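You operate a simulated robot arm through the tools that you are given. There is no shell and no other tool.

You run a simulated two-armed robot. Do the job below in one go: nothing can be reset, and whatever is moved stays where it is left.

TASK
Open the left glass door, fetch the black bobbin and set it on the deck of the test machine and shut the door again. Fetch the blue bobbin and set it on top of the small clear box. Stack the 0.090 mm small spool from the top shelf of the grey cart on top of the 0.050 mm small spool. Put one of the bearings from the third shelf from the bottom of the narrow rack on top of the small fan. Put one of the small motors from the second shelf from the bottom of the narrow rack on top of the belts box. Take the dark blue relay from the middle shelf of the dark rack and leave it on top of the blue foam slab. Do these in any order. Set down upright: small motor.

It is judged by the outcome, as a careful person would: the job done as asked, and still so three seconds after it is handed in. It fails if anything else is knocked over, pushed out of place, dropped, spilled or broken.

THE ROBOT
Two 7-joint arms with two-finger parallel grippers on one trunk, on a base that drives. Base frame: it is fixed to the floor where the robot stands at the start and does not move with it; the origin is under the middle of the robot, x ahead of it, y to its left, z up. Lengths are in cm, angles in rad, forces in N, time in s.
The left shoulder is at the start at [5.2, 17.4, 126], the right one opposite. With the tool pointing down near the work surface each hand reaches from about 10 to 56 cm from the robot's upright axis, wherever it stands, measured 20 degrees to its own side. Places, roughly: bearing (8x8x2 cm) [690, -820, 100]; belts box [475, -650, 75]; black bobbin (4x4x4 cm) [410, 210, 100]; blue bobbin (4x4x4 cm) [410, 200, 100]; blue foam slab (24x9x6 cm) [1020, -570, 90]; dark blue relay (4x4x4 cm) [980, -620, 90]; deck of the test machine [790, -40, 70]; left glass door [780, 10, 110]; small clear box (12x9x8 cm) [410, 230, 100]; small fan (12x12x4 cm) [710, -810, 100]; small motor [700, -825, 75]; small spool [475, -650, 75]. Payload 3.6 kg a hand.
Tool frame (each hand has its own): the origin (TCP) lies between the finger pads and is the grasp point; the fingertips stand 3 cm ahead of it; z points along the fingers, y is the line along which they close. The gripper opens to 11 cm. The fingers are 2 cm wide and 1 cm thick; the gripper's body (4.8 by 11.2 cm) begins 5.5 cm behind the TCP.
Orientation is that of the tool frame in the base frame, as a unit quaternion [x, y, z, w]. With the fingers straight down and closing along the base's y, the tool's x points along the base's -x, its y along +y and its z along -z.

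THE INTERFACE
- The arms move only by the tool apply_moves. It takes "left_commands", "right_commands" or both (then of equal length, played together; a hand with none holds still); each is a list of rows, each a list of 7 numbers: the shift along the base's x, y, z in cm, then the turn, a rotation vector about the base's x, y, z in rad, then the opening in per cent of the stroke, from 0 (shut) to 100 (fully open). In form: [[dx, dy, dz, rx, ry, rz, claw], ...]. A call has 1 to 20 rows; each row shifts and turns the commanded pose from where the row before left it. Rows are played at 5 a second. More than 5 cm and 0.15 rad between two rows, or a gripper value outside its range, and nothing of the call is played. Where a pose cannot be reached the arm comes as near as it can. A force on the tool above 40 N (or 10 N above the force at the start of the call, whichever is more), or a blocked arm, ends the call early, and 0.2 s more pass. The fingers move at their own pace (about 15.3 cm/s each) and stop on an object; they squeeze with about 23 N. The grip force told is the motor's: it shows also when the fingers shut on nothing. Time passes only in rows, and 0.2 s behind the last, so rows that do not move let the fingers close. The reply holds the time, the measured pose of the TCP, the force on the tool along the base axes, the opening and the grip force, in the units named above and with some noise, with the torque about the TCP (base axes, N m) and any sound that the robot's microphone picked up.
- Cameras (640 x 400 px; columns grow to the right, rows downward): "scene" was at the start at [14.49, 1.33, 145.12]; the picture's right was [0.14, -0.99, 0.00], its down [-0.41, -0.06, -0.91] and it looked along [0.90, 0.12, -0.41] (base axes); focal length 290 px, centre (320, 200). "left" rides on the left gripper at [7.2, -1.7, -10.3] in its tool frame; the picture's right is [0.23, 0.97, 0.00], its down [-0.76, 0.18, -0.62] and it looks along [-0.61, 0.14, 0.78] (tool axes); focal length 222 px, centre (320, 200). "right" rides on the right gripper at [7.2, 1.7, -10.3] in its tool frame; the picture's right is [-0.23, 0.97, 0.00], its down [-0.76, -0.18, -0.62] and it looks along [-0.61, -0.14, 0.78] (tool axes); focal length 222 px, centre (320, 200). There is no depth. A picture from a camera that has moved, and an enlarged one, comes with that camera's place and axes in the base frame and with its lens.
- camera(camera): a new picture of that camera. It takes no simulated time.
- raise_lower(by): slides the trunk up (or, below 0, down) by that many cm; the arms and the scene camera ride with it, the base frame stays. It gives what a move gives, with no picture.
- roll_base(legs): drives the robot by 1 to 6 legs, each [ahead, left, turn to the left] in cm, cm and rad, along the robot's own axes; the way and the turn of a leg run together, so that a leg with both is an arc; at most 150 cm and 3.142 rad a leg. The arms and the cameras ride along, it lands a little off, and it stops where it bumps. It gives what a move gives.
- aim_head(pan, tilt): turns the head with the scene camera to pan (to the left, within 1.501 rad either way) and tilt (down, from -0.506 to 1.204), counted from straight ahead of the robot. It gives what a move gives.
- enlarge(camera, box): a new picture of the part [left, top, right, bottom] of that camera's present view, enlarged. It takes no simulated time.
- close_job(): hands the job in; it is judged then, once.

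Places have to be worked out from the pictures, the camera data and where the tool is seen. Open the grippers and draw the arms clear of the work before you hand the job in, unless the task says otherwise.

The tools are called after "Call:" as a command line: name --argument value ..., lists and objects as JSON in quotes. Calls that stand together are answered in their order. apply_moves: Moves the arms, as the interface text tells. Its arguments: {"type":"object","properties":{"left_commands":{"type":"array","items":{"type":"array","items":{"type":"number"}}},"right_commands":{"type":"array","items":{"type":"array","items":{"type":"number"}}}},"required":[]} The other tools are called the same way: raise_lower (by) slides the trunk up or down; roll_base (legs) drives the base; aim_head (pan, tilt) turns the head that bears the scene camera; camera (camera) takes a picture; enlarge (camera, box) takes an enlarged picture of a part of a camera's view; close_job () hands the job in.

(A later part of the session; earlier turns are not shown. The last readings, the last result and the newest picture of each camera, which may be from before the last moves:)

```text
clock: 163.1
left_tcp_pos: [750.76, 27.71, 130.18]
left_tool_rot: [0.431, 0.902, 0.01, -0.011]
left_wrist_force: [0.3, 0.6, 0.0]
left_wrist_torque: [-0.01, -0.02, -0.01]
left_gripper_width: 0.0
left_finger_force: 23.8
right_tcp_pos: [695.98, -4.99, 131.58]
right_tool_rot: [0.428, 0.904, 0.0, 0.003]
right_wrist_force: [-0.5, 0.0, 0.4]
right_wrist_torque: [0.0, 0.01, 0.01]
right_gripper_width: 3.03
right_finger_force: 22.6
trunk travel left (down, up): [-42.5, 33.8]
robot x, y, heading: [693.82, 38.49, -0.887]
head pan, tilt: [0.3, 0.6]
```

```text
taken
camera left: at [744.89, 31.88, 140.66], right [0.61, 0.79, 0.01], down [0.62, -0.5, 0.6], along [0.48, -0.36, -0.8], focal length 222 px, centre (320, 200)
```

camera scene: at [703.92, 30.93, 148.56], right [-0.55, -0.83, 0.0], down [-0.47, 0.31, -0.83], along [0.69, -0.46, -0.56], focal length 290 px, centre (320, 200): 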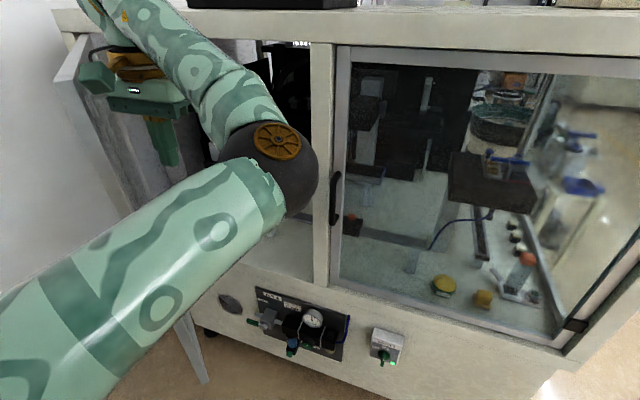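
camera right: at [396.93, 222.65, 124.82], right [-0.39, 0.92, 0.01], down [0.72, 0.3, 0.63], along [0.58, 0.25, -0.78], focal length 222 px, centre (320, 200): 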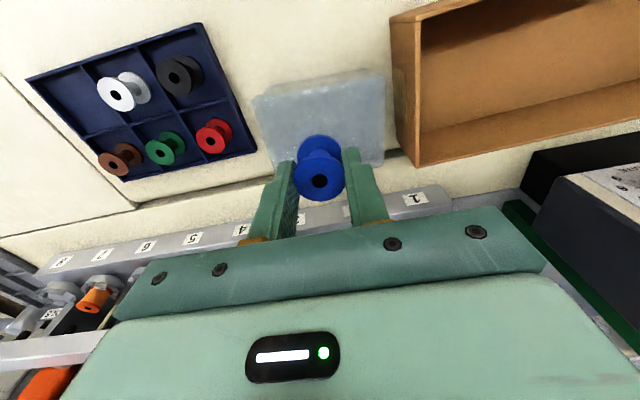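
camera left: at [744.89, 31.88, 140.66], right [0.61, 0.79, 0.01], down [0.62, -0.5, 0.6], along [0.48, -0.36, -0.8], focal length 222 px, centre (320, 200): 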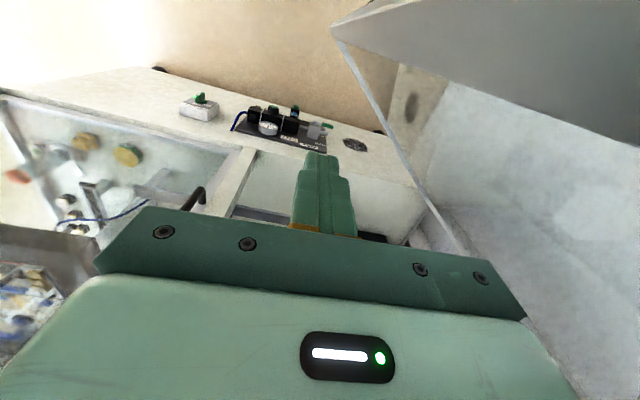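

The door is moving with the hand. I keep going, more to the left now.

Call:
roll_base --legs '[[-6, 8, 0]]'

Call:
camera --camera "left"

Call:
roll_base --legs '[[-4, 10, 0]]'

Call:
camera --camera "left"

Call:
camera --camera "scene"

```text
clock: 164.2
left_tcp_pos: [753.34, 37.46, 130.17]
left_tool_rot: [0.429, 0.903, 0.009, -0.012]
left_wrist_force: [-0.7, 0.3, -0.2]
left_wrist_torque: [-0.03, 0.0, -0.01]
left_gripper_width: 0.01
left_finger_force: 22.9
right_tcp_pos: [698.51, 4.75, 131.74]
right_tool_rot: [0.427, 0.904, 0.001, 0.003]
right_wrist_force: [0.2, 0.6, -1.0]
right_wrist_torque: [-0.03, 0.0, 0.02]
right_gripper_width: 3.02
right_finger_force: 23.1
trunk travel left (down, up): [-42.5, 33.8]
robot x, y, heading: [696.25, 48.03, -0.88]
head pan, tilt: [0.3, 0.6]
```

```text
taken
camera left: at [747.33, 41.74, 140.65], right [0.61, 0.79, 0.01], down [0.63, -0.5, 0.6], along [0.48, -0.36, -0.8], focal length 222 px, centre (320, 200)
```

left: 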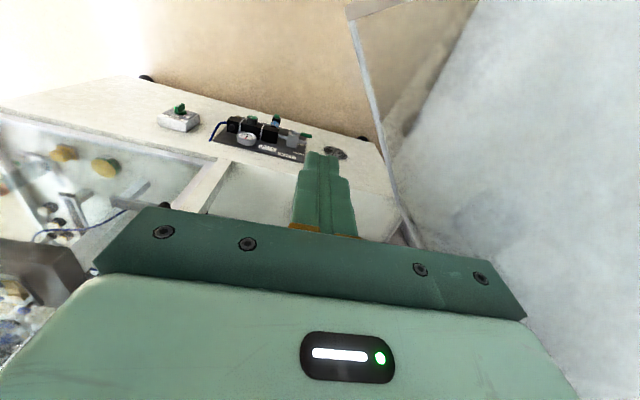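

```text
clock: 165.4
left_tcp_pos: [758.58, 46.89, 130.14]
left_tool_rot: [0.43, 0.903, 0.01, -0.011]
left_wrist_force: [1.0, 0.0, 0.6]
left_wrist_torque: [-0.03, 0.01, 0.01]
left_gripper_width: 0.0
left_finger_force: 23.2
right_tcp_pos: [703.79, 14.3, 131.63]
right_tool_rot: [0.427, 0.904, 0.001, 0.003]
right_wrist_force: [0.4, 0.5, -0.1]
right_wrist_torque: [0.01, 0.01, 0.0]
right_gripper_width: 3.02
right_finger_force: 23.2
trunk travel left (down, up): [-42.5, 33.8]
robot x, y, heading: [701.69, 57.89, -0.887]
head pan, tilt: [0.3, 0.6]
```

```text
taken
camera left: at [752.7, 51.13, 140.64], right [0.61, 0.79, 0.01], down [0.63, -0.5, 0.6], along [0.48, -0.36, -0.8], focal length 222 px, centre (320, 200)
```

left: 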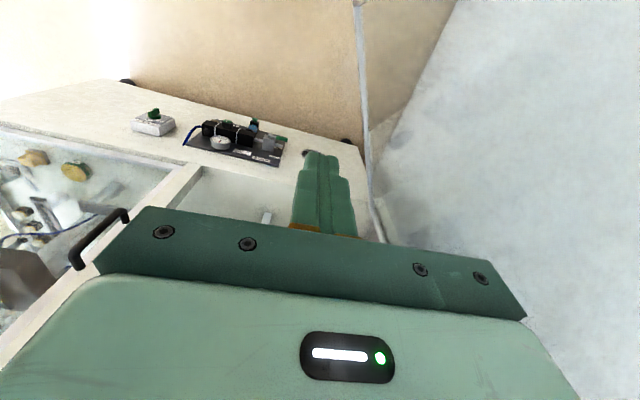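

```text
taken
camera scene: at [711.74, 50.14, 148.56], right [-0.55, -0.83, 0.0], down [-0.47, 0.31, -0.82], along [0.69, -0.46, -0.57], focal length 290 px, centre (320, 200)
```

scene: 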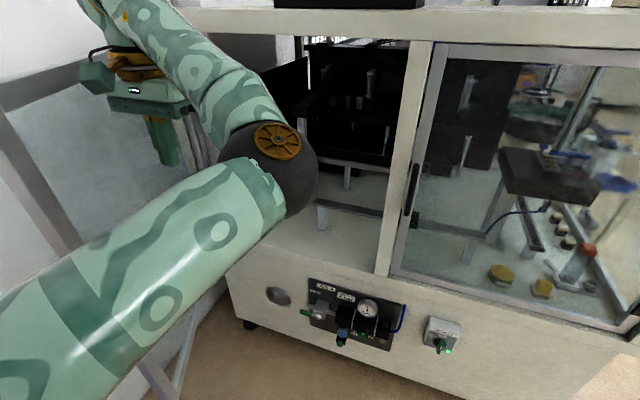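

The door is now ~75° open. Push a bit further left to pass 90°.

Call:
roll_base --legs '[[3, 12, 0]]'

Call:
camera --camera "left"

Call:
camera --camera "scene"

```text
clock: 166.7
left_tcp_pos: [769.71, 52.08, 130.01]
left_tool_rot: [0.431, 0.902, 0.01, -0.011]
left_wrist_force: [0.0, -0.4, -0.2]
left_wrist_torque: [0.0, 0.04, -0.02]
left_gripper_width: 0.0
left_finger_force: 23.7
right_tcp_pos: [715.11, 19.51, 131.7]
right_tool_rot: [0.428, 0.904, 0.001, 0.003]
right_wrist_force: [0.5, 0.3, -0.5]
right_wrist_torque: [-0.02, 0.03, -0.01]
right_gripper_width: 3.01
right_finger_force: 22.6
trunk travel left (down, up): [-42.5, 33.8]
robot x, y, heading: [712.9, 63.05, -0.888]
head pan, tilt: [0.3, 0.6]
```

```text
taken
camera left: at [763.93, 56.35, 140.64], right [0.61, 0.79, 0.01], down [0.62, -0.5, 0.6], along [0.48, -0.36, -0.8], focal length 222 px, centre (320, 200)
```

left: 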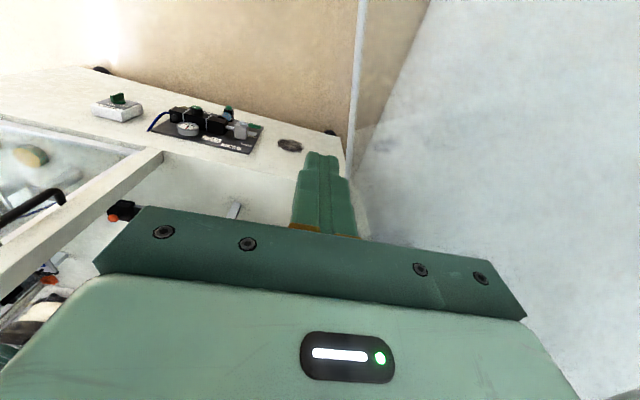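

```text
taken
camera scene: at [722.97, 55.39, 148.55], right [-0.55, -0.83, 0.0], down [-0.47, 0.31, -0.82], along [0.69, -0.46, -0.57], focal length 290 px, centre (320, 200)
```

scene: 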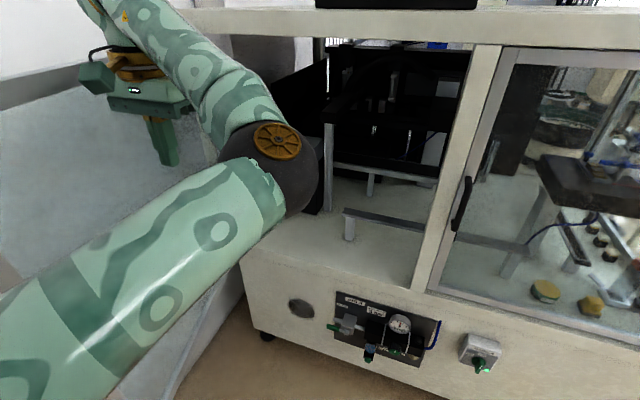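

The door is past ~90°, and the deck's free front zone is clearly accessible (deck z ≈ 70). I retract the left hand toward my body to keep it clear when I drive in.

Call:
apply_moves --left_commands '[[-1.6, 2.0, 0, 0, 0, 0, 0], [-1.6, 2.0, 0, 0, 0, 0, 0], [-1.6, 2.0, 0, 0, 0, 0, 0], [-1.6, 2.0, 0, 0, 0, 0, 0], [-1.6, 2.0, 0, 0, 0, 0, 0]]'

Call:
camera --camera "scene"

```text
clock: 167.9
left_tcp_pos: [763.74, 62.9, 130.21]
left_tool_rot: [0.43, 0.903, 0.011, -0.011]
left_wrist_force: [-0.5, -1.1, -0.4]
left_wrist_torque: [-0.02, 0.0, 0.03]
left_gripper_width: 0.0
left_finger_force: 23.6
left hand out of reach, approached as far as the arm can: row 1, 2, 3
right_tcp_pos: [715.0, 19.52, 131.7]
right_tool_rot: [0.428, 0.904, 0.001, 0.003]
right_wrist_force: [-0.3, -0.8, -1.6]
right_wrist_torque: [-0.02, 0.01, -0.01]
right_gripper_width: 3.02
right_finger_force: 22.5
trunk travel left (down, up): [-42.5, 33.8]
robot x, y, heading: [713.01, 63.08, -0.889]
head pan, tilt: [0.3, 0.6]
```

```text
taken
camera scene: at [722.89, 55.42, 148.56], right [-0.55, -0.83, 0.0], down [-0.47, 0.31, -0.83], along [0.69, -0.46, -0.56], focal length 290 px, centre (320, 200)
```

scene: 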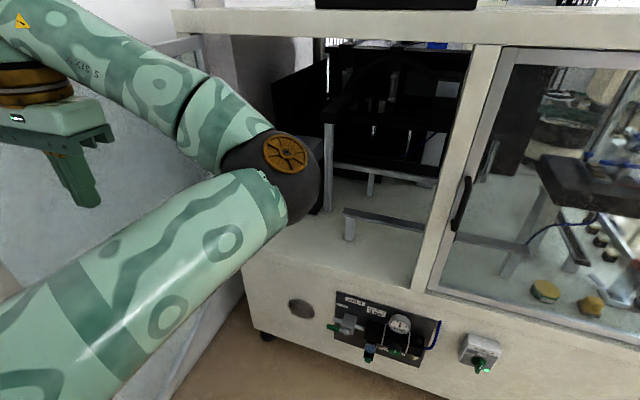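

The elbow is leading in front. I try extending the left arm far forward at shoulder height and then returning, to let the elbow swing back outward.

Call:
apply_moves --left_commands '[[0.46, -3.9, 1.1, 0, 0, 0, 0], [0.46, -3.9, 1.1, 0, 0, 0, 0], [0.46, -3.9, 1.1, 0, 0, 0, 0], [0.46, -3.9, 1.1, 0, 0, 0, 0], [0.46, -3.9, 1.1, 0, 0, 0, 0], [0.46, -3.9, 1.1, 0, 0, 0, 0], [0.46, -3.9, 1.1, 0, 0, 0, 0], [0.46, -3.9, 1.1, 0, 0, 0, 0]]'

Call:
camera --camera "scene"

```text
clock: 169.7
left_tcp_pos: [770.16, 43.31, 138.97]
left_tool_rot: [0.43, 0.903, 0.01, -0.011]
left_wrist_force: [0.2, 0.2, -0.1]
left_wrist_torque: [0.01, 0.03, 0.01]
left_gripper_width: 0.0
left_finger_force: 23.1
left hand out of reach, approached as far as the arm can: row 1, 2, 3, 4, 5, 6
right_tcp_pos: [715.01, 19.32, 131.68]
right_tool_rot: [0.428, 0.904, 0.001, 0.003]
right_wrist_force: [0.7, -0.2, -0.7]
right_wrist_torque: [-0.01, -0.04, 0.03]
right_gripper_width: 3.01
right_finger_force: 23.2
trunk travel left (down, up): [-42.5, 33.8]
robot x, y, heading: [712.69, 63.14, -0.888]
head pan, tilt: [0.3, 0.6]
```

```text
taken
camera scene: at [722.95, 55.31, 148.55], right [-0.55, -0.83, 0.0], down [-0.47, 0.31, -0.82], along [0.69, -0.46, -0.57], focal length 290 px, centre (320, 200)
```

scene: 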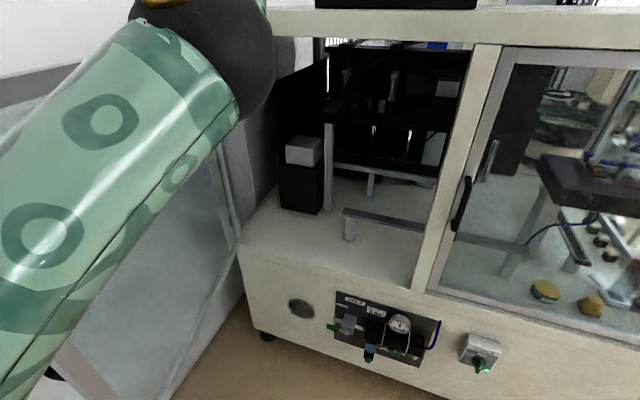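

The elbow swung up. I continue bringing the hand inward in front of the shoulder.

Call:
apply_moves --left_commands '[[-1.6, -1.8, 0, 0, 0, 0, 0], [-1.6, -1.8, 0, 0, 0, 0, 0], [-2.2, -0.8, 0, 0, 0, 0, 0], [-2.2, -0.8, 0, 0, 0, 0, 0]]'

Call:
camera --camera "scene"

```text
clock: 170.7
left_tcp_pos: [762.18, 37.83, 139.05]
left_tool_rot: [0.431, 0.902, 0.011, -0.01]
left_wrist_force: [0.0, 0.1, -0.3]
left_wrist_torque: [-0.03, -0.01, -0.01]
left_gripper_width: 0.01
left_finger_force: 22.6
right_tcp_pos: [714.95, 19.45, 131.73]
right_tool_rot: [0.429, 0.903, 0.002, 0.003]
right_wrist_force: [-0.4, 0.0, -0.3]
right_wrist_torque: [0.02, -0.03, -0.02]
right_gripper_width: 2.98
right_finger_force: 23.0
trunk travel left (down, up): [-42.5, 33.8]
robot x, y, heading: [713.13, 62.95, -0.885]
head pan, tilt: [0.3, 0.6]
```

```text
taken
camera scene: at [722.83, 55.29, 148.56], right [-0.55, -0.83, 0.0], down [-0.47, 0.31, -0.82], along [0.69, -0.46, -0.57], focal length 290 px, centre (320, 200)
```

scene: 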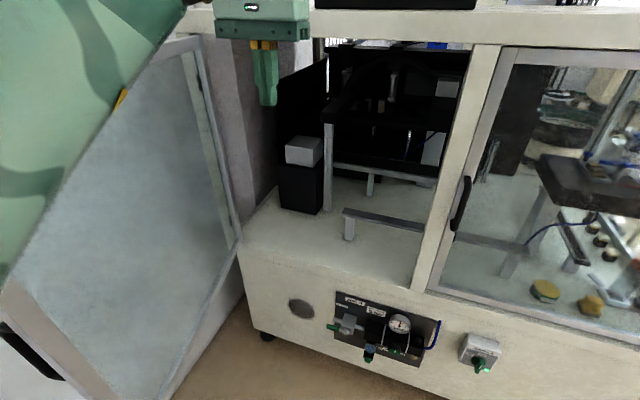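

The left arm is back in a good posture and the door stands fully open. I retract the left hand close to the body.

Call:
apply_moves --left_commands '[[-1.46, 3, 0, 0, 0, 0, 0], [-1.46, 3, 0, 0, 0, 0, 0], [-1.46, 3, 0, 0, 0, 0, 0], [-1.46, 3, 0, 0, 0, 0, 0], [-1.46, 3, 0, 0, 0, 0, 0], [-1.46, 3, 0, 0, 0, 0, 0], [-1.46, 3, 0, 0, 0, 0, 0]]'

Call:
camera --camera "scene"

```text
clock: 172.3
left_tcp_pos: [760.28, 58.41, 139.99]
left_tool_rot: [0.431, 0.902, 0.01, -0.011]
left_wrist_force: [0.6, 0.1, -0.1]
left_wrist_torque: [-0.01, -0.01, -0.03]
left_gripper_width: 0.0
left_finger_force: 23.0
left hand out of reach, approached as far as the arm can: row 2, 3, 4, 5, 6, 7
right_tcp_pos: [714.87, 19.5, 131.78]
right_tool_rot: [0.428, 0.904, 0.0, 0.003]
right_wrist_force: [0.3, 0.8, -0.9]
right_wrist_torque: [0.0, -0.03, -0.03]
right_gripper_width: 2.99
right_finger_force: 23.7
trunk travel left (down, up): [-42.5, 33.8]
robot x, y, heading: [712.66, 63.43, -0.888]
head pan, tilt: [0.3, 0.6]
```

```text
taken
camera scene: at [722.89, 55.46, 148.57], right [-0.55, -0.83, 0.0], down [-0.47, 0.31, -0.83], along [0.69, -0.46, -0.56], focal length 290 px, centre (320, 200)
```

scene: 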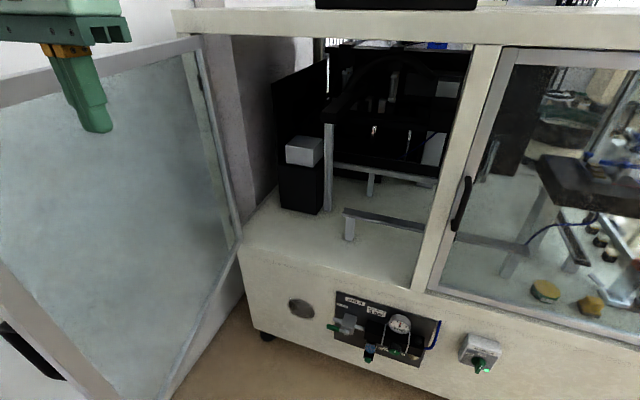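

Now I bring the right hand (bobbin) over to my centreline, so it enters the opening left of the post, and check the left elbow's clearance to the door.

Call:
apply_moves --right_commands '[[2.84, 2.32, 0, 0, 0, 0, 0], [2.84, 2.32, 0, 0, 0, 0, 0], [2.84, 2.32, 0, 0, 0, 0, 0], [2.84, 2.32, 0, 0, 0, 0, 0], [2.84, 2.32, 0, 0, 0, 0, 0], [2.84, 2.32, 0, 0, 0, 0, 0]]'

Call:
aim_head --pan 1.2 --tilt 0.5

Call:
camera --camera "scene"

Call:
aim_head --pan 0.0 --tilt 0.6

Call:
camera --camera "scene"

```text
clock: 173.7
left_tcp_pos: [760.53, 58.4, 139.95]
left_tool_rot: [0.431, 0.902, 0.009, -0.013]
left_wrist_force: [0.2, -0.1, 0.0]
left_wrist_torque: [-0.04, 0.0, 0.0]
left_gripper_width: 0.0
left_finger_force: 22.8
right_tcp_pos: [732.19, 33.7, 131.6]
right_tool_rot: [0.427, 0.904, 0.0, 0.003]
right_wrist_force: [-0.1, 0.6, -0.9]
right_wrist_torque: [-0.02, -0.02, 0.0]
right_gripper_width: 2.99
right_finger_force: 23.4
trunk travel left (down, up): [-42.5, 33.8]
robot x, y, heading: [713.16, 63.47, -0.891]
head pan, tilt: [0.3, 0.6]
```

```text
clock: 174.9
left_tcp_pos: [760.31, 58.34, 140.1]
left_tool_rot: [0.432, 0.902, 0.009, -0.013]
left_wrist_force: [0.0, 0.2, 0.2]
left_wrist_torque: [0.01, 0.01, -0.03]
left_gripper_width: 0.0
left_finger_force: 23.1
right_tcp_pos: [731.99, 33.49, 131.52]
right_tool_rot: [0.428, 0.904, 0.002, 0.003]
right_wrist_force: [-0.1, -0.4, -0.1]
right_wrist_torque: [-0.02, 0.01, 0.01]
right_gripper_width: 3.0
right_finger_force: 22.8
trunk travel left (down, up): [-42.5, 33.8]
robot x, y, heading: [712.88, 63.14, -0.885]
head pan, tilt: [1.201, 0.499]
```

```text
taken
camera scene: at [724.2, 63.07, 149.47], right [0.31, -0.95, 0.0], down [-0.46, -0.15, -0.88], along [0.83, 0.27, -0.48], focal length 290 px, centre (320, 200)
```

scene: 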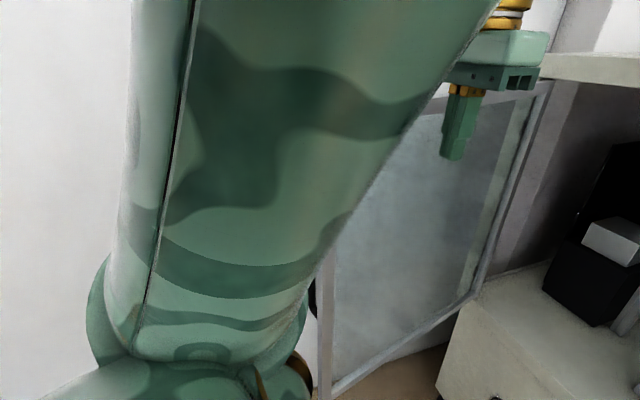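

```text
clock: 176.3
left_tcp_pos: [760.29, 58.36, 140.06]
left_tool_rot: [0.431, 0.902, 0.01, -0.013]
left_wrist_force: [0.9, -0.1, 0.3]
left_wrist_torque: [0.0, 0.0, -0.01]
left_gripper_width: 0.01
left_finger_force: 22.7
right_tcp_pos: [732.1, 33.59, 131.53]
right_tool_rot: [0.428, 0.904, 0.002, 0.003]
right_wrist_force: [-0.1, -0.7, -0.5]
right_wrist_torque: [0.03, -0.04, 0.02]
right_gripper_width: 2.98
right_finger_force: 23.3
trunk travel left (down, up): [-42.5, 33.8]
robot x, y, heading: [713.01, 63.26, -0.889]
head pan, tilt: [0.0, 0.6]
```

```text
taken
camera scene: at [721.15, 53.43, 148.56], right [-0.77, -0.63, 0.0], down [-0.36, 0.44, -0.82], along [0.52, -0.64, -0.57], focal length 290 px, centre (320, 200)
```

scene: 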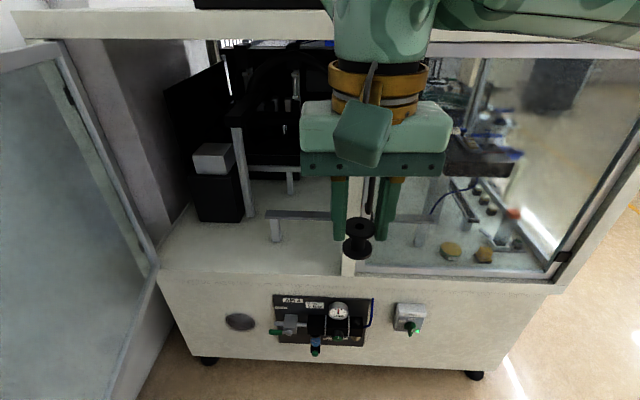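

The left elbow is up, so lowering is fine. I will place the bobbin about 22 cm left of the post, 6 cm in from the front edge. Left hand goes to lateral ~22, then trunk down 38, slide left 21.

Call:
apply_moves --left_commands '[[-1.1, -3.45, 0, 0, 0, 0, 0], [-1.1, -3.45, 0, 0, 0, 0, 0], [-1.1, -3.45, 0, 0, 0, 0, 0], [-1.0, -3.45, 0, 0, 0, 0, 0]]'

Call:
raise_lower --by -38

Call:
roll_base --legs '[[0, 21, 0]]'

Call:
camera --camera "scene"

Call:
camera --camera "right"

```text
clock: 177.3
left_tcp_pos: [759.5, 44.72, 141.29]
left_tool_rot: [0.43, 0.903, 0.011, -0.013]
left_wrist_force: [-0.6, 0.3, -0.2]
left_wrist_torque: [0.02, -0.03, -0.01]
left_gripper_width: 0.0
left_finger_force: 23.0
left hand out of reach, approached as far as the arm can: row 1, 3, 4
right_tcp_pos: [732.03, 33.49, 131.61]
right_tool_rot: [0.427, 0.904, 0.001, 0.002]
right_wrist_force: [-1.0, -0.3, -0.2]
right_wrist_torque: [0.0, -0.02, 0.04]
right_gripper_width: 3.01
right_finger_force: 22.7
trunk travel left (down, up): [-42.5, 33.8]
robot x, y, heading: [712.94, 63.39, -0.885]
head pan, tilt: [0.0, 0.6]
```

```text
clock: 180.5
left_tcp_pos: [768.39, 33.95, 88.82]
left_tool_rot: [0.422, 0.883, 0.091, -0.183]
left_wrist_force: [-0.9, 0.3, 0.7]
left_wrist_torque: [0.0, -0.02, -0.01]
left_gripper_width: 0.01
left_finger_force: 22.7
right_tcp_pos: [732.49, 32.99, 95.06]
right_tool_rot: [0.429, 0.904, 0.004, -0.001]
right_wrist_force: [3.3, -8.5, -4.6]
right_wrist_torque: [0.74, 0.28, 0.15]
right_gripper_width: 3.0
right_finger_force: 23.0
trunk travel left (down, up): [-6.2, 70.1]
robot x, y, heading: [712.77, 62.69, -0.889]
head pan, tilt: [0.0, 0.6]
stopped: the force on the tool passed its limit at 61 N (the readings are from after the stop); the commanded pose is now the measured one
```

```text
clock: 182.1
left_tcp_pos: [784.68, 47.17, 89.04]
left_tool_rot: [0.422, 0.883, 0.09, -0.183]
left_wrist_force: [0.4, -0.2, 0.7]
left_wrist_torque: [-0.01, -0.03, -0.02]
left_gripper_width: 0.0
left_finger_force: 23.0
right_tcp_pos: [748.69, 46.26, 95.06]
right_tool_rot: [0.431, 0.902, 0.003, 0.0]
right_wrist_force: [7.6, -11.4, -11.5]
right_wrist_torque: [0.68, 0.39, 0.04]
right_gripper_width: 3.01
right_finger_force: 22.5
trunk travel left (down, up): [-6.2, 70.1]
robot x, y, heading: [729.07, 76.55, -0.888]
head pan, tilt: [0.0, 0.6]
```

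```text
taken
camera scene: at [748.27, 53.34, 110.86], right [-0.78, -0.63, 0.0], down [-0.36, 0.44, -0.82], along [0.51, -0.64, -0.57], focal length 290 px, centre (320, 200)
```

scene: 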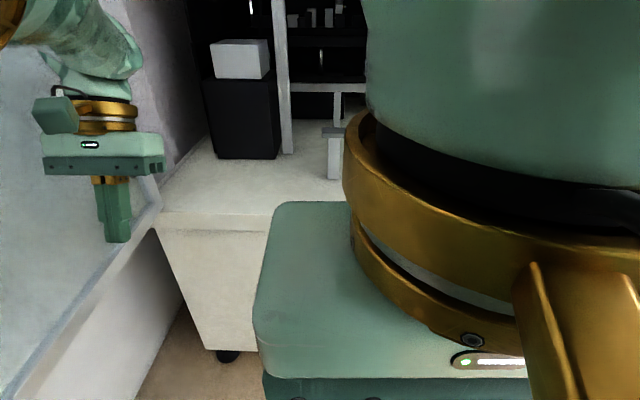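

```text
taken
camera right: at [745.29, 52.95, 105.57], right [0.9, 0.44, 0.0], down [0.34, -0.71, 0.62], along [0.27, -0.56, -0.78], focal length 222 px, centre (320, 200)
```

right: 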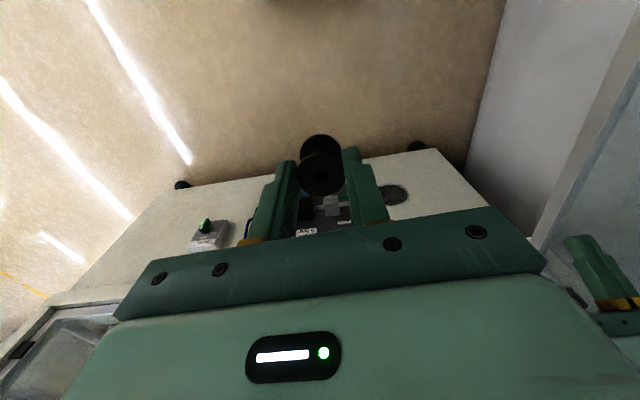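

Lowering the trunk leans the torso forward, so the right hand ended up against my chest (contact ~15 N). I extend the right hand forward to free it.

Call:
apply_moves --right_commands '[[1.3, -1.6, 0, 0, 0, 0, 0], [2.0, -2.4, 0, 0, 0, 0, 0], [2.0, -2.4, 0, 0, 0, 0, 0], [2.0, -2.4, 0, 0, 0, 0, 0], [2.0, -2.4, 0, 0, 0, 0, 0], [2.0, -2.4, 0, 0, 0, 0, 0]]'

Call:
camera --camera "scene"

```text
clock: 183.5
left_tcp_pos: [784.64, 47.09, 89.0]
left_tool_rot: [0.423, 0.883, 0.091, -0.183]
left_wrist_force: [0.2, -0.1, -0.3]
left_wrist_torque: [0.0, 0.0, 0.04]
left_gripper_width: 0.0
left_finger_force: 22.9
right_tcp_pos: [760.05, 32.5, 95.15]
right_tool_rot: [0.43, 0.903, 0.003, 0.0]
right_wrist_force: [0.2, -0.8, 0.0]
right_wrist_torque: [-0.02, 0.01, 0.01]
right_gripper_width: 2.99
right_finger_force: 22.9
trunk travel left (down, up): [-6.2, 70.1]
robot x, y, heading: [728.68, 76.21, -0.888]
head pan, tilt: [0.0, 0.6]
```

```text
taken
camera scene: at [748.29, 53.31, 110.87], right [-0.78, -0.63, 0.0], down [-0.36, 0.44, -0.82], along [0.52, -0.64, -0.57], focal length 290 px, centre (320, 200)
```

scene: 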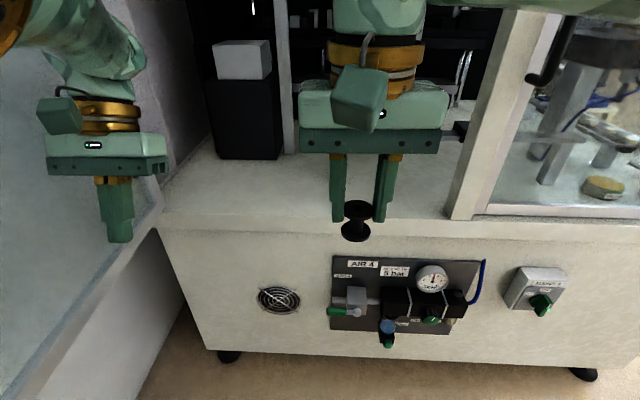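

Freed. Before driving in, I check the left arm's clearance to the open door.

Call:
aim_head --pan 0.8 --tilt 0.2

Call:
camera --camera "scene"

Call:
aim_head --pan 1.3 --tilt 0.2

Call:
camera --camera "scene"

```text
clock: 184.6
left_tcp_pos: [784.72, 47.1, 89.05]
left_tool_rot: [0.422, 0.883, 0.09, -0.183]
left_wrist_force: [-0.4, 0.2, -0.2]
left_wrist_torque: [0.0, 0.0, 0.02]
left_gripper_width: 0.0
left_finger_force: 22.7
right_tcp_pos: [759.89, 32.64, 95.25]
right_tool_rot: [0.431, 0.902, 0.003, 0.0]
right_wrist_force: [0.5, 1.0, 0.9]
right_wrist_torque: [-0.02, 0.04, 0.02]
right_gripper_width: 3.02
right_finger_force: 23.3
trunk travel left (down, up): [-6.2, 70.1]
robot x, y, heading: [729.53, 76.37, -0.889]
head pan, tilt: [0.799, 0.201]
```

```text
taken
camera scene: at [751.98, 59.34, 114.56], right [-0.09, -1.0, 0.0], down [-0.2, 0.02, -0.98], along [0.98, -0.09, -0.2], focal length 290 px, centre (320, 200)
```

scene: 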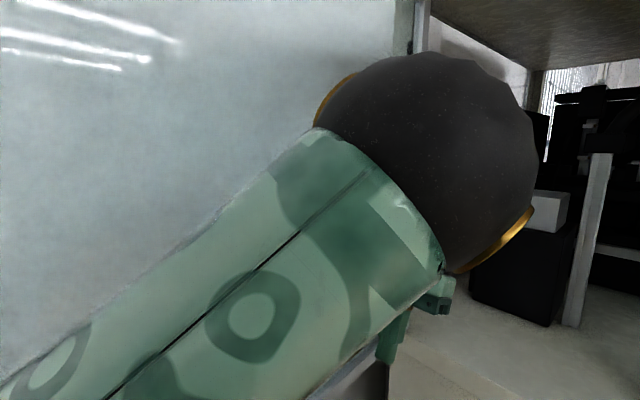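

```text
clock: 185.6
left_tcp_pos: [784.64, 47.15, 89.03]
left_tool_rot: [0.422, 0.883, 0.091, -0.184]
left_wrist_force: [-0.3, -0.1, 0.7]
left_wrist_torque: [0.03, -0.01, 0.01]
left_gripper_width: 0.0
left_finger_force: 23.0
right_tcp_pos: [759.96, 32.52, 95.19]
right_tool_rot: [0.43, 0.903, 0.002, 0.0]
right_wrist_force: [-0.5, 0.4, 0.2]
right_wrist_torque: [-0.01, 0.04, 0.01]
right_gripper_width: 2.98
right_finger_force: 23.0
trunk travel left (down, up): [-6.2, 70.1]
robot x, y, heading: [728.89, 76.7, -0.888]
head pan, tilt: [1.3, 0.201]
```

```text
taken
camera scene: at [751.24, 63.9, 114.56], right [0.4, -0.92, 0.0], down [-0.18, -0.08, -0.98], along [0.9, 0.39, -0.2], focal length 290 px, centre (320, 200)
```

scene: 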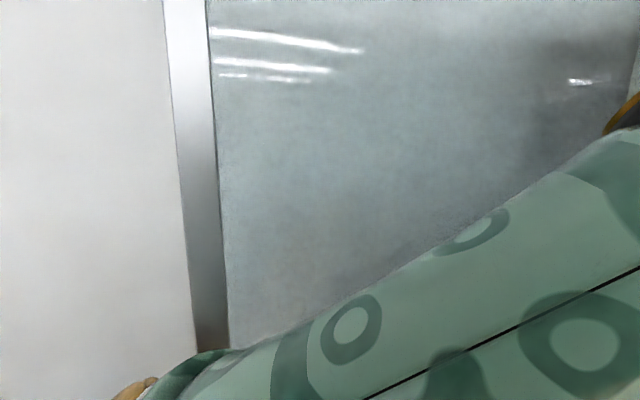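

The left elbow is in front (lateral ~15) and well clear of the door at ~45+. I drive 24 cm in.

Call:
roll_base --legs '[[24, 0, 0]]'

Call:
aim_head --pan -0.3 --tilt 0.5

Call:
camera --camera "scene"

Call:
camera --camera "right"

```text
clock: 187.3
left_tcp_pos: [799.91, 28.41, 88.88]
left_tool_rot: [0.423, 0.883, 0.091, -0.183]
left_wrist_force: [-0.7, 0.1, 0.6]
left_wrist_torque: [0.02, 0.04, 0.01]
left_gripper_width: 0.01
left_finger_force: 23.0
right_tcp_pos: [775.24, 13.75, 95.1]
right_tool_rot: [0.43, 0.903, 0.003, 0.0]
right_wrist_force: [-0.2, 0.3, -0.3]
right_wrist_torque: [-0.01, 0.0, -0.03]
right_gripper_width: 2.99
right_finger_force: 23.5
trunk travel left (down, up): [-6.2, 70.1]
robot x, y, heading: [744.04, 57.75, -0.888]
head pan, tilt: [1.3, 0.201]
```

```text
clock: 189.0
left_tcp_pos: [799.88, 28.39, 88.99]
left_tool_rot: [0.423, 0.883, 0.09, -0.182]
left_wrist_force: [0.5, -0.5, -0.4]
left_wrist_torque: [-0.02, 0.07, -0.03]
left_gripper_width: 0.0
left_finger_force: 23.2
right_tcp_pos: [775.13, 13.82, 95.19]
right_tool_rot: [0.43, 0.903, 0.003, 0.0]
right_wrist_force: [0.4, 0.5, -0.1]
right_wrist_torque: [0.01, -0.01, -0.02]
right_gripper_width: 2.98
right_finger_force: 23.0
trunk travel left (down, up): [-6.2, 70.1]
robot x, y, heading: [744.38, 57.78, -0.886]
head pan, tilt: [-0.3, 0.499]
```

```text
taken
camera scene: at [761.31, 33.01, 111.79], right [-0.93, -0.37, 0.0], down [-0.18, 0.44, -0.88], along [0.33, -0.81, -0.48], focal length 290 px, centre (320, 200)
```

scene: 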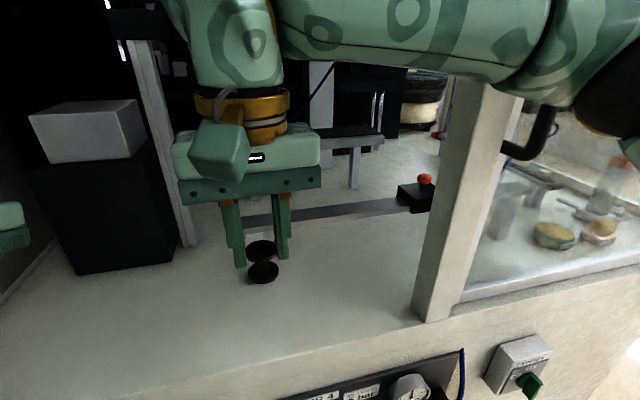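

```text
taken
camera right: at [771.78, 20.51, 105.63], right [0.9, 0.44, 0.0], down [0.34, -0.71, 0.62], along [0.27, -0.56, -0.78], focal length 222 px, centre (320, 200)
```

right: 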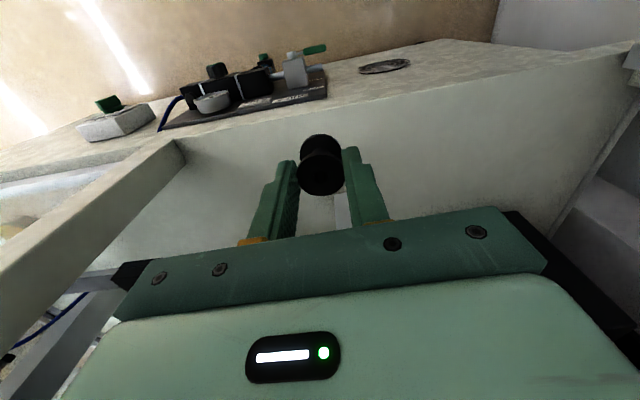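

The right forearm passes close to the post and right door handle. I'll shift everything left: left hand 8 cm inward by arm, then base 8 cm left, then look again.

Call:
apply_moves --left_commands '[[-1.55, -1.25, 0, 0, 0, 0, 0], [-1.55, -1.25, 0, 0, 0, 0, 0], [-1.55, -1.25, 0, 0, 0, 0, 0], [-1.55, -1.25, 0, 0, 0, 0, 0]]'

Call:
roll_base --legs '[[0, 8, 0]]'

Call:
aim_head --pan -0.6 --tilt 0.3

Call:
camera --camera "scene"

Call:
camera --camera "left"

```text
clock: 190.0
left_tcp_pos: [799.84, 27.18, 89.25]
left_tool_rot: [0.423, 0.883, 0.09, -0.183]
left_wrist_force: [0.3, -0.2, 0.0]
left_wrist_torque: [-0.01, 0.0, -0.01]
left_gripper_width: 0.0
left_finger_force: 23.3
left hand out of reach, approached as far as the arm can: row 1, 2, 3, 4
right_tcp_pos: [775.18, 13.76, 95.14]
right_tool_rot: [0.43, 0.903, 0.003, -0.001]
right_wrist_force: [0.6, -0.1, -0.4]
right_wrist_torque: [-0.02, 0.0, 0.0]
right_gripper_width: 2.98
right_finger_force: 23.1
trunk travel left (down, up): [-6.2, 70.1]
robot x, y, heading: [744.6, 57.39, -0.891]
head pan, tilt: [-0.3, 0.499]
```

```text
clock: 191.1
left_tcp_pos: [804.26, 30.77, 89.19]
left_tool_rot: [0.422, 0.884, 0.087, -0.183]
left_wrist_force: [-0.6, 0.1, -0.4]
left_wrist_torque: [-0.02, -0.01, 0.0]
left_gripper_width: 0.0
left_finger_force: 23.1
right_tcp_pos: [779.85, 17.77, 95.14]
right_tool_rot: [0.428, 0.904, 0.003, -0.001]
right_wrist_force: [-0.1, -0.3, -0.9]
right_wrist_torque: [0.03, 0.02, 0.01]
right_gripper_width: 2.98
right_finger_force: 23.2
trunk travel left (down, up): [-6.2, 70.1]
robot x, y, heading: [749.32, 61.47, -0.881]
head pan, tilt: [-0.3, 0.499]
stopped in leg 1: the force on the tool passed its limit at 75 N (the readings are from after the stop); the commanded pose is now the measured one
```

```text
clock: 191.8
left_tcp_pos: [804.15, 30.71, 89.16]
left_tool_rot: [0.42, 0.885, 0.086, -0.183]
left_wrist_force: [0.4, -0.5, 0.4]
left_wrist_torque: [0.01, -0.04, -0.03]
left_gripper_width: 0.0
left_finger_force: 22.8
right_tcp_pos: [779.87, 17.74, 95.27]
right_tool_rot: [0.429, 0.904, 0.003, -0.001]
right_wrist_force: [0.9, 0.7, -0.8]
right_wrist_torque: [-0.02, -0.02, 0.0]
right_gripper_width: 3.0
right_finger_force: 23.0
trunk travel left (down, up): [-6.2, 70.1]
robot x, y, heading: [748.86, 61.65, -0.887]
head pan, tilt: [-0.6, 0.3]
```

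```text
taken
camera scene: at [763.46, 36.0, 113.63], right [-1.0, -0.08, 0.0], down [-0.03, 0.3, -0.95], along [0.08, -0.95, -0.3], focal length 290 px, centre (320, 200)
```

scene: 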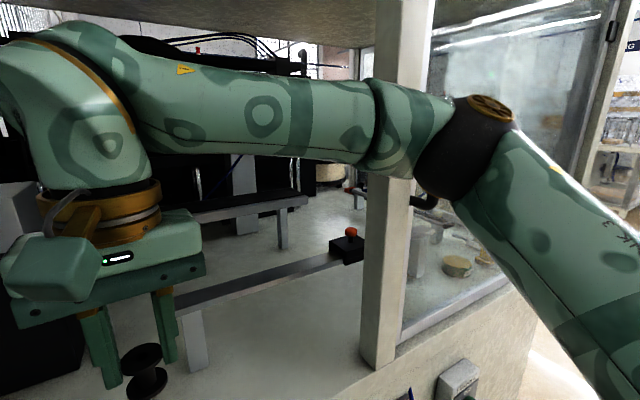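

```text
taken
camera left: at [801.15, 31.58, 101.49], right [0.62, 0.78, 0.09], down [0.74, -0.62, 0.27], along [0.26, -0.1, -0.96], focal length 222 px, centre (320, 200)
```

left: 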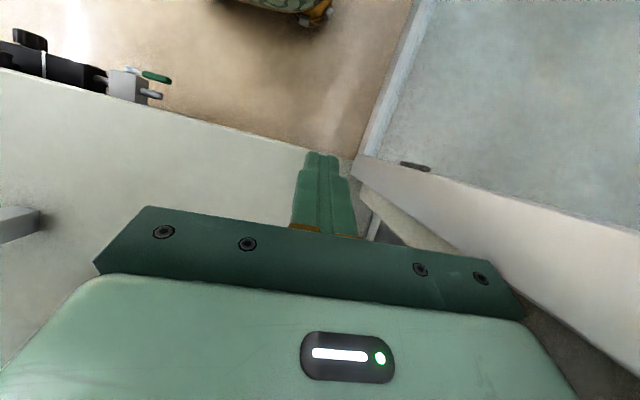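

The left gripper touched the hinge-side post and the base stopped; forces are zero now. The right elbow still has some room, so I move the right hand slowly inward by 4 cm and recheck.

Call:
apply_moves --right_commands '[[0.6, -0.8, -1, 0, 0, 0, 0], [0.6, -0.8, -1, 0, 0, 0, 0], [0.6, -0.8, -1, 0, 0, 0, 0], [0.6, -0.8, -1, 0, 0, 0, 0]]'

Call:
camera --camera "scene"

```text
clock: 192.8
left_tcp_pos: [804.09, 30.65, 89.1]
left_tool_rot: [0.42, 0.884, 0.087, -0.184]
left_wrist_force: [-0.3, 0.3, 0.4]
left_wrist_torque: [0.03, 0.02, 0.01]
left_gripper_width: 0.01
left_finger_force: 23.3
right_tcp_pos: [782.44, 14.53, 91.13]
right_tool_rot: [0.429, 0.903, 0.003, 0.0]
right_wrist_force: [-0.7, -0.3, -0.8]
right_wrist_torque: [0.01, 0.02, 0.0]
right_gripper_width: 2.97
right_finger_force: 22.7
trunk travel left (down, up): [-6.2, 70.1]
robot x, y, heading: [749.07, 61.37, -0.881]
head pan, tilt: [-0.6, 0.3]
```

```text
taken
camera scene: at [763.47, 35.98, 113.62], right [-1.0, -0.08, 0.0], down [-0.03, 0.3, -0.95], along [0.08, -0.95, -0.3], focal length 290 px, centre (320, 200)
```

scene: 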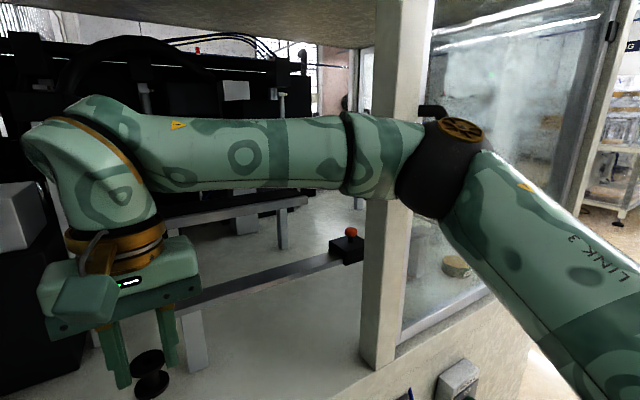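

Only ~3-4 cm more inward is needed. I continue inward while lowering, then look.

Call:
apply_moves --right_commands '[[0.4, -0.5, -2.0, 0, 0, 0, 0], [0.45, -0.6, -2.0, 0, 0, 0, 0], [0.45, -0.6, -2.0, 0, 0, 0, 0], [0.45, -0.6, -2.0, 0, 0, 0, 0], [0.45, -0.6, -2.0, 0, 0, 0, 0]]'

Call:
camera --camera "scene"

Call:
camera --camera "right"

```text
clock: 194.1
left_tcp_pos: [804.17, 30.66, 89.11]
left_tool_rot: [0.421, 0.884, 0.087, -0.183]
left_wrist_force: [0.6, 0.4, 0.1]
left_wrist_torque: [-0.04, -0.01, -0.04]
left_gripper_width: 0.0
left_finger_force: 22.5
right_tcp_pos: [784.77, 11.81, 81.13]
right_tool_rot: [0.429, 0.903, 0.003, 0.0]
right_wrist_force: [-0.5, -0.7, -0.4]
right_wrist_torque: [0.0, 0.03, 0.01]
right_gripper_width: 3.0
right_finger_force: 23.4
trunk travel left (down, up): [-6.2, 70.1]
robot x, y, heading: [749.36, 61.61, -0.885]
head pan, tilt: [-0.6, 0.3]
```

```text
taken
camera scene: at [763.48, 35.98, 113.62], right [-1.0, -0.08, 0.0], down [-0.03, 0.3, -0.95], along [0.08, -0.95, -0.3], focal length 290 px, centre (320, 200)
```

scene: 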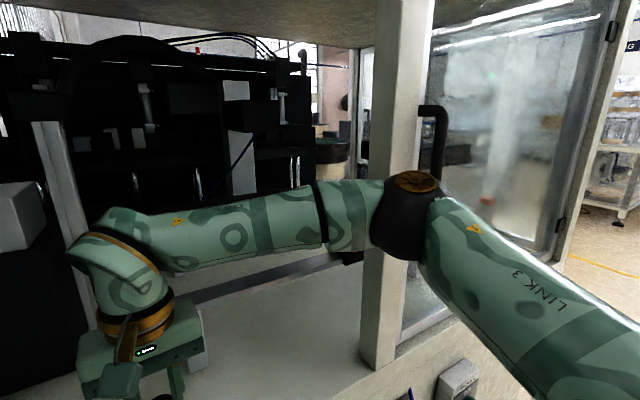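

```text
taken
camera right: at [781.3, 18.42, 91.54], right [0.9, 0.44, 0.0], down [0.34, -0.71, 0.62], along [0.28, -0.56, -0.78], focal length 222 px, centre (320, 200)
```

right: 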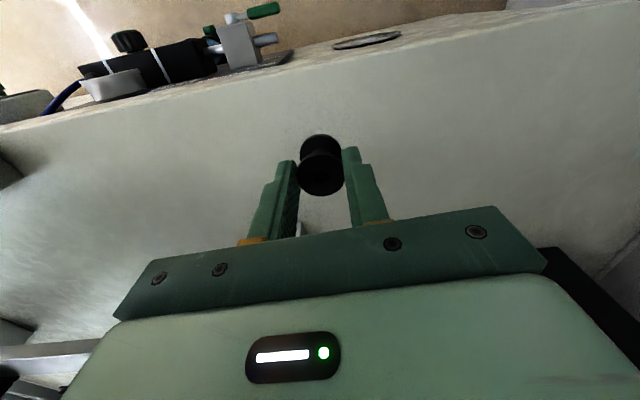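

The bobbin is ~6-7 cm inside the front edge over free deck. Lower to near contact, then in fine steps.

Call:
apply_moves --right_commands '[[0, 0, -2.0, 0, 0, 0, 0], [0, 0, -2.0, 0, 0, 0, 0], [0, 0, -1.4, 0, 0, 0, 0]]'

Call:
camera --camera "right"

Call:
apply_moves --right_commands '[[0, 0, -0.4, 0, 0, 0, 0], [0, 0, -0.3, 0, 0, 0, 0]]'

Call:
apply_moves --right_commands '[[0, 0, -0.3, 0, 0, 0, 0]]'

```text
clock: 194.8
left_tcp_pos: [804.13, 30.81, 89.23]
left_tool_rot: [0.42, 0.885, 0.086, -0.183]
left_wrist_force: [-0.1, -0.2, 0.2]
left_wrist_torque: [0.0, 0.02, 0.05]
left_gripper_width: 0.0
left_finger_force: 22.6
right_tcp_pos: [784.6, 11.84, 75.85]
right_tool_rot: [0.429, 0.903, 0.002, 0.0]
right_wrist_force: [-1.5, 0.1, 18.4]
right_wrist_torque: [-0.12, 0.06, -0.02]
right_gripper_width: 3.05
right_finger_force: 22.9
trunk travel left (down, up): [-6.2, 70.1]
robot x, y, heading: [749.07, 61.26, -0.886]
head pan, tilt: [-0.6, 0.3]
```

```text
taken
camera right: at [781.19, 18.54, 86.29], right [0.9, 0.44, 0.0], down [0.34, -0.71, 0.62], along [0.28, -0.56, -0.78], focal length 222 px, centre (320, 200)
```

right: 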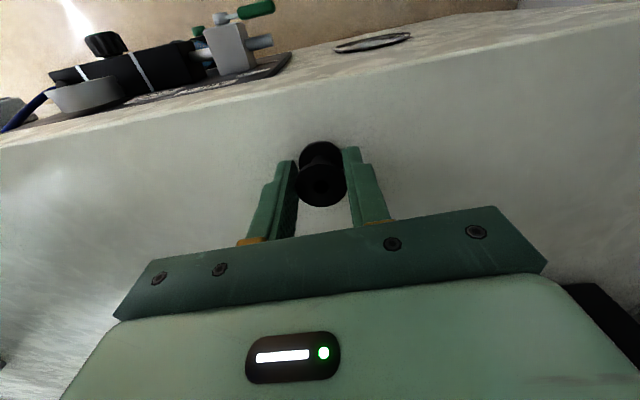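

```text
clock: 195.5
left_tcp_pos: [804.11, 30.73, 89.22]
left_tool_rot: [0.421, 0.884, 0.086, -0.182]
left_wrist_force: [0.1, 0.3, 0.0]
left_wrist_torque: [0.02, 0.01, 0.04]
left_gripper_width: 0.01
left_finger_force: 22.6
right_tcp_pos: [784.66, 11.73, 75.65]
right_tool_rot: [0.429, 0.903, 0.004, 0.005]
right_wrist_force: [-2.3, 4.7, 24.0]
right_wrist_torque: [0.04, 0.13, 0.02]
right_gripper_width: 2.98
right_finger_force: 23.2
trunk travel left (down, up): [-6.2, 70.1]
robot x, y, heading: [748.91, 61.61, -0.889]
head pan, tilt: [-0.6, 0.3]
stopped in row 2 (right hand): the force on the tool passed its limit at 41 N (the readings are from after the stop); the commanded pose is now the measured one
```

```text
clock: 196.0
left_tcp_pos: [804.04, 30.63, 89.28]
left_tool_rot: [0.421, 0.884, 0.086, -0.183]
left_wrist_force: [-0.8, -0.3, 0.3]
left_wrist_torque: [-0.02, 0.0, -0.02]
left_gripper_width: 0.0
left_finger_force: 23.3
right_tcp_pos: [784.8, 11.64, 75.5]
right_tool_rot: [0.429, 0.903, 0.004, 0.01]
right_wrist_force: [-3.1, 4.4, 22.2]
right_wrist_torque: [-0.06, 0.14, -0.05]
right_gripper_width: 3.0
right_finger_force: 22.7
trunk travel left (down, up): [-6.2, 70.1]
robot x, y, heading: [749.19, 61.58, -0.886]
head pan, tilt: [-0.6, 0.3]
stopped in row 1 (right hand): the force on the tool passed its limit at 42 N (the readings are from after the stop); the commanded pose is now the measured one
```

The bobbin is on the deck. I ease up slightly, open, and lift straight up.

Call:
apply_moves --right_commands '[[0, 0, 0.25, 0, 0, 0, 0], [0, 0, 0, 0, 0, 0, 30], [0, 0, 0, 0, 0, 0, 45], [0, 0, 1.5, 0, 0, 0, 45], [0, 0, 2.5, 0, 0, 0, 45], [0, 0, 3, 0, 0, 0, 45]]'

Call:
camera --camera "right"

```text
clock: 197.4
left_tcp_pos: [804.1, 30.79, 89.07]
left_tool_rot: [0.42, 0.885, 0.086, -0.184]
left_wrist_force: [-1.3, -0.1, 0.3]
left_wrist_torque: [0.0, 0.02, -0.01]
left_gripper_width: 0.01
left_finger_force: 23.2
right_tcp_pos: [784.7, 11.59, 82.64]
right_tool_rot: [0.429, 0.903, 0.004, 0.006]
right_wrist_force: [-0.5, -0.6, 1.0]
right_wrist_torque: [0.03, -0.01, 0.0]
right_gripper_width: 4.97
right_finger_force: 0.1
trunk travel left (down, up): [-6.2, 70.1]
robot x, y, heading: [749.08, 61.2, -0.887]
head pan, tilt: [-0.6, 0.3]
```

```text
taken
camera right: at [781.18, 18.22, 93.07], right [0.9, 0.44, 0.01], down [0.34, -0.7, 0.63], along [0.28, -0.56, -0.78], focal length 222 px, centre (320, 200)
```

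right: 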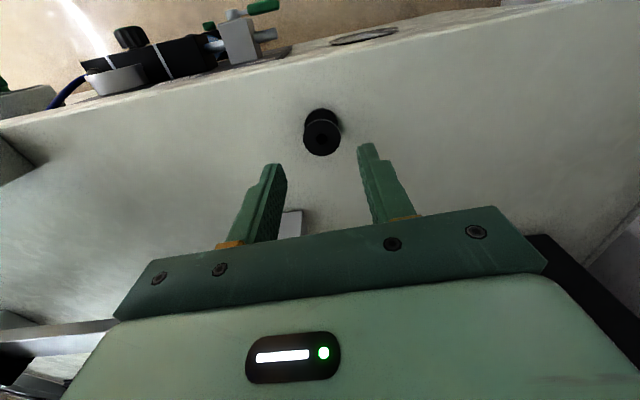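

Bobbin stands on the deck. I retrace: raise and withdraw the right hand, shift base right 5, back out 30.

Call:
apply_moves --right_commands '[[0, 0, 3, 0, 0, 0, 45], [0, 0, 3, 0, 0, 0, 45], [-0.6, 0.8, 1.5, 0, 0, 0, 45], [-0.6, 0.8, 1.5, 0, 0, 0, 45], [-0.6, 0.8, 1.5, 0, 0, 0, 45], [-1.2, 1.6, 1, 0, 0, 0, 45], [-1.2, 1.6, 1, 0, 0, 0, 45]]'

Call:
roll_base --legs '[[0, -5, 0], [-26, 0, 0]]'

Call:
aim_head --pan 0.3 --tilt 0.4

Call:
camera --camera "scene"

```text
clock: 199.0
left_tcp_pos: [804.16, 30.75, 89.16]
left_tool_rot: [0.42, 0.884, 0.086, -0.183]
left_wrist_force: [-0.2, 0.1, -0.1]
left_wrist_torque: [0.01, -0.01, 0.02]
left_gripper_width: 0.0
left_finger_force: 22.6
right_tcp_pos: [780.45, 17.07, 95.03]
right_tool_rot: [0.429, 0.903, 0.004, 0.007]
right_wrist_force: [0.4, -0.8, 0.2]
right_wrist_torque: [0.02, 0.0, -0.01]
right_gripper_width: 4.95
right_finger_force: 0.1
trunk travel left (down, up): [-6.2, 70.1]
robot x, y, heading: [748.67, 61.56, -0.883]
head pan, tilt: [-0.6, 0.3]
```

```text
clock: 201.4
left_tcp_pos: [784.02, 47.49, 89.02]
left_tool_rot: [0.42, 0.885, 0.086, -0.183]
left_wrist_force: [0.1, 0.0, 1.2]
left_wrist_torque: [-0.01, -0.03, -0.01]
left_gripper_width: 0.0
left_finger_force: 23.5
right_tcp_pos: [760.49, 33.76, 94.86]
right_tool_rot: [0.428, 0.904, 0.004, 0.007]
right_wrist_force: [0.8, 0.1, -0.7]
right_wrist_torque: [0.0, -0.01, 0.03]
right_gripper_width: 4.94
right_finger_force: 0.0
trunk travel left (down, up): [-6.2, 70.1]
robot x, y, heading: [729.04, 78.32, -0.885]
head pan, tilt: [-0.6, 0.3]
```

```text
clock: 202.6
left_tcp_pos: [784.11, 47.48, 89.16]
left_tool_rot: [0.42, 0.884, 0.087, -0.183]
left_wrist_force: [0.9, 0.2, 0.0]
left_wrist_torque: [-0.01, 0.01, 0.02]
left_gripper_width: 0.01
left_finger_force: 22.6
right_tcp_pos: [760.45, 33.71, 95.03]
right_tool_rot: [0.427, 0.904, 0.004, 0.006]
right_wrist_force: [-0.8, -0.5, -0.6]
right_wrist_torque: [0.03, 0.0, 0.03]
right_gripper_width: 4.94
right_finger_force: 0.0
trunk travel left (down, up): [-6.2, 70.1]
robot x, y, heading: [729.3, 78.1, -0.884]
head pan, tilt: [0.3, 0.4]
```

```text
taken
camera scene: at [750.28, 56.88, 112.71], right [-0.55, -0.83, 0.0], down [-0.32, 0.22, -0.92], along [0.77, -0.51, -0.39], focal length 290 px, centre (320, 200)
```

scene: 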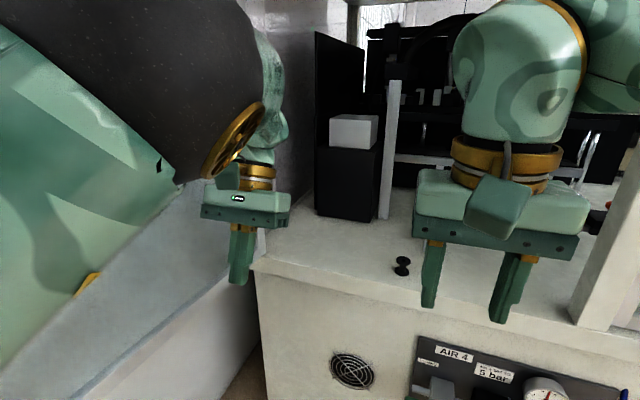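

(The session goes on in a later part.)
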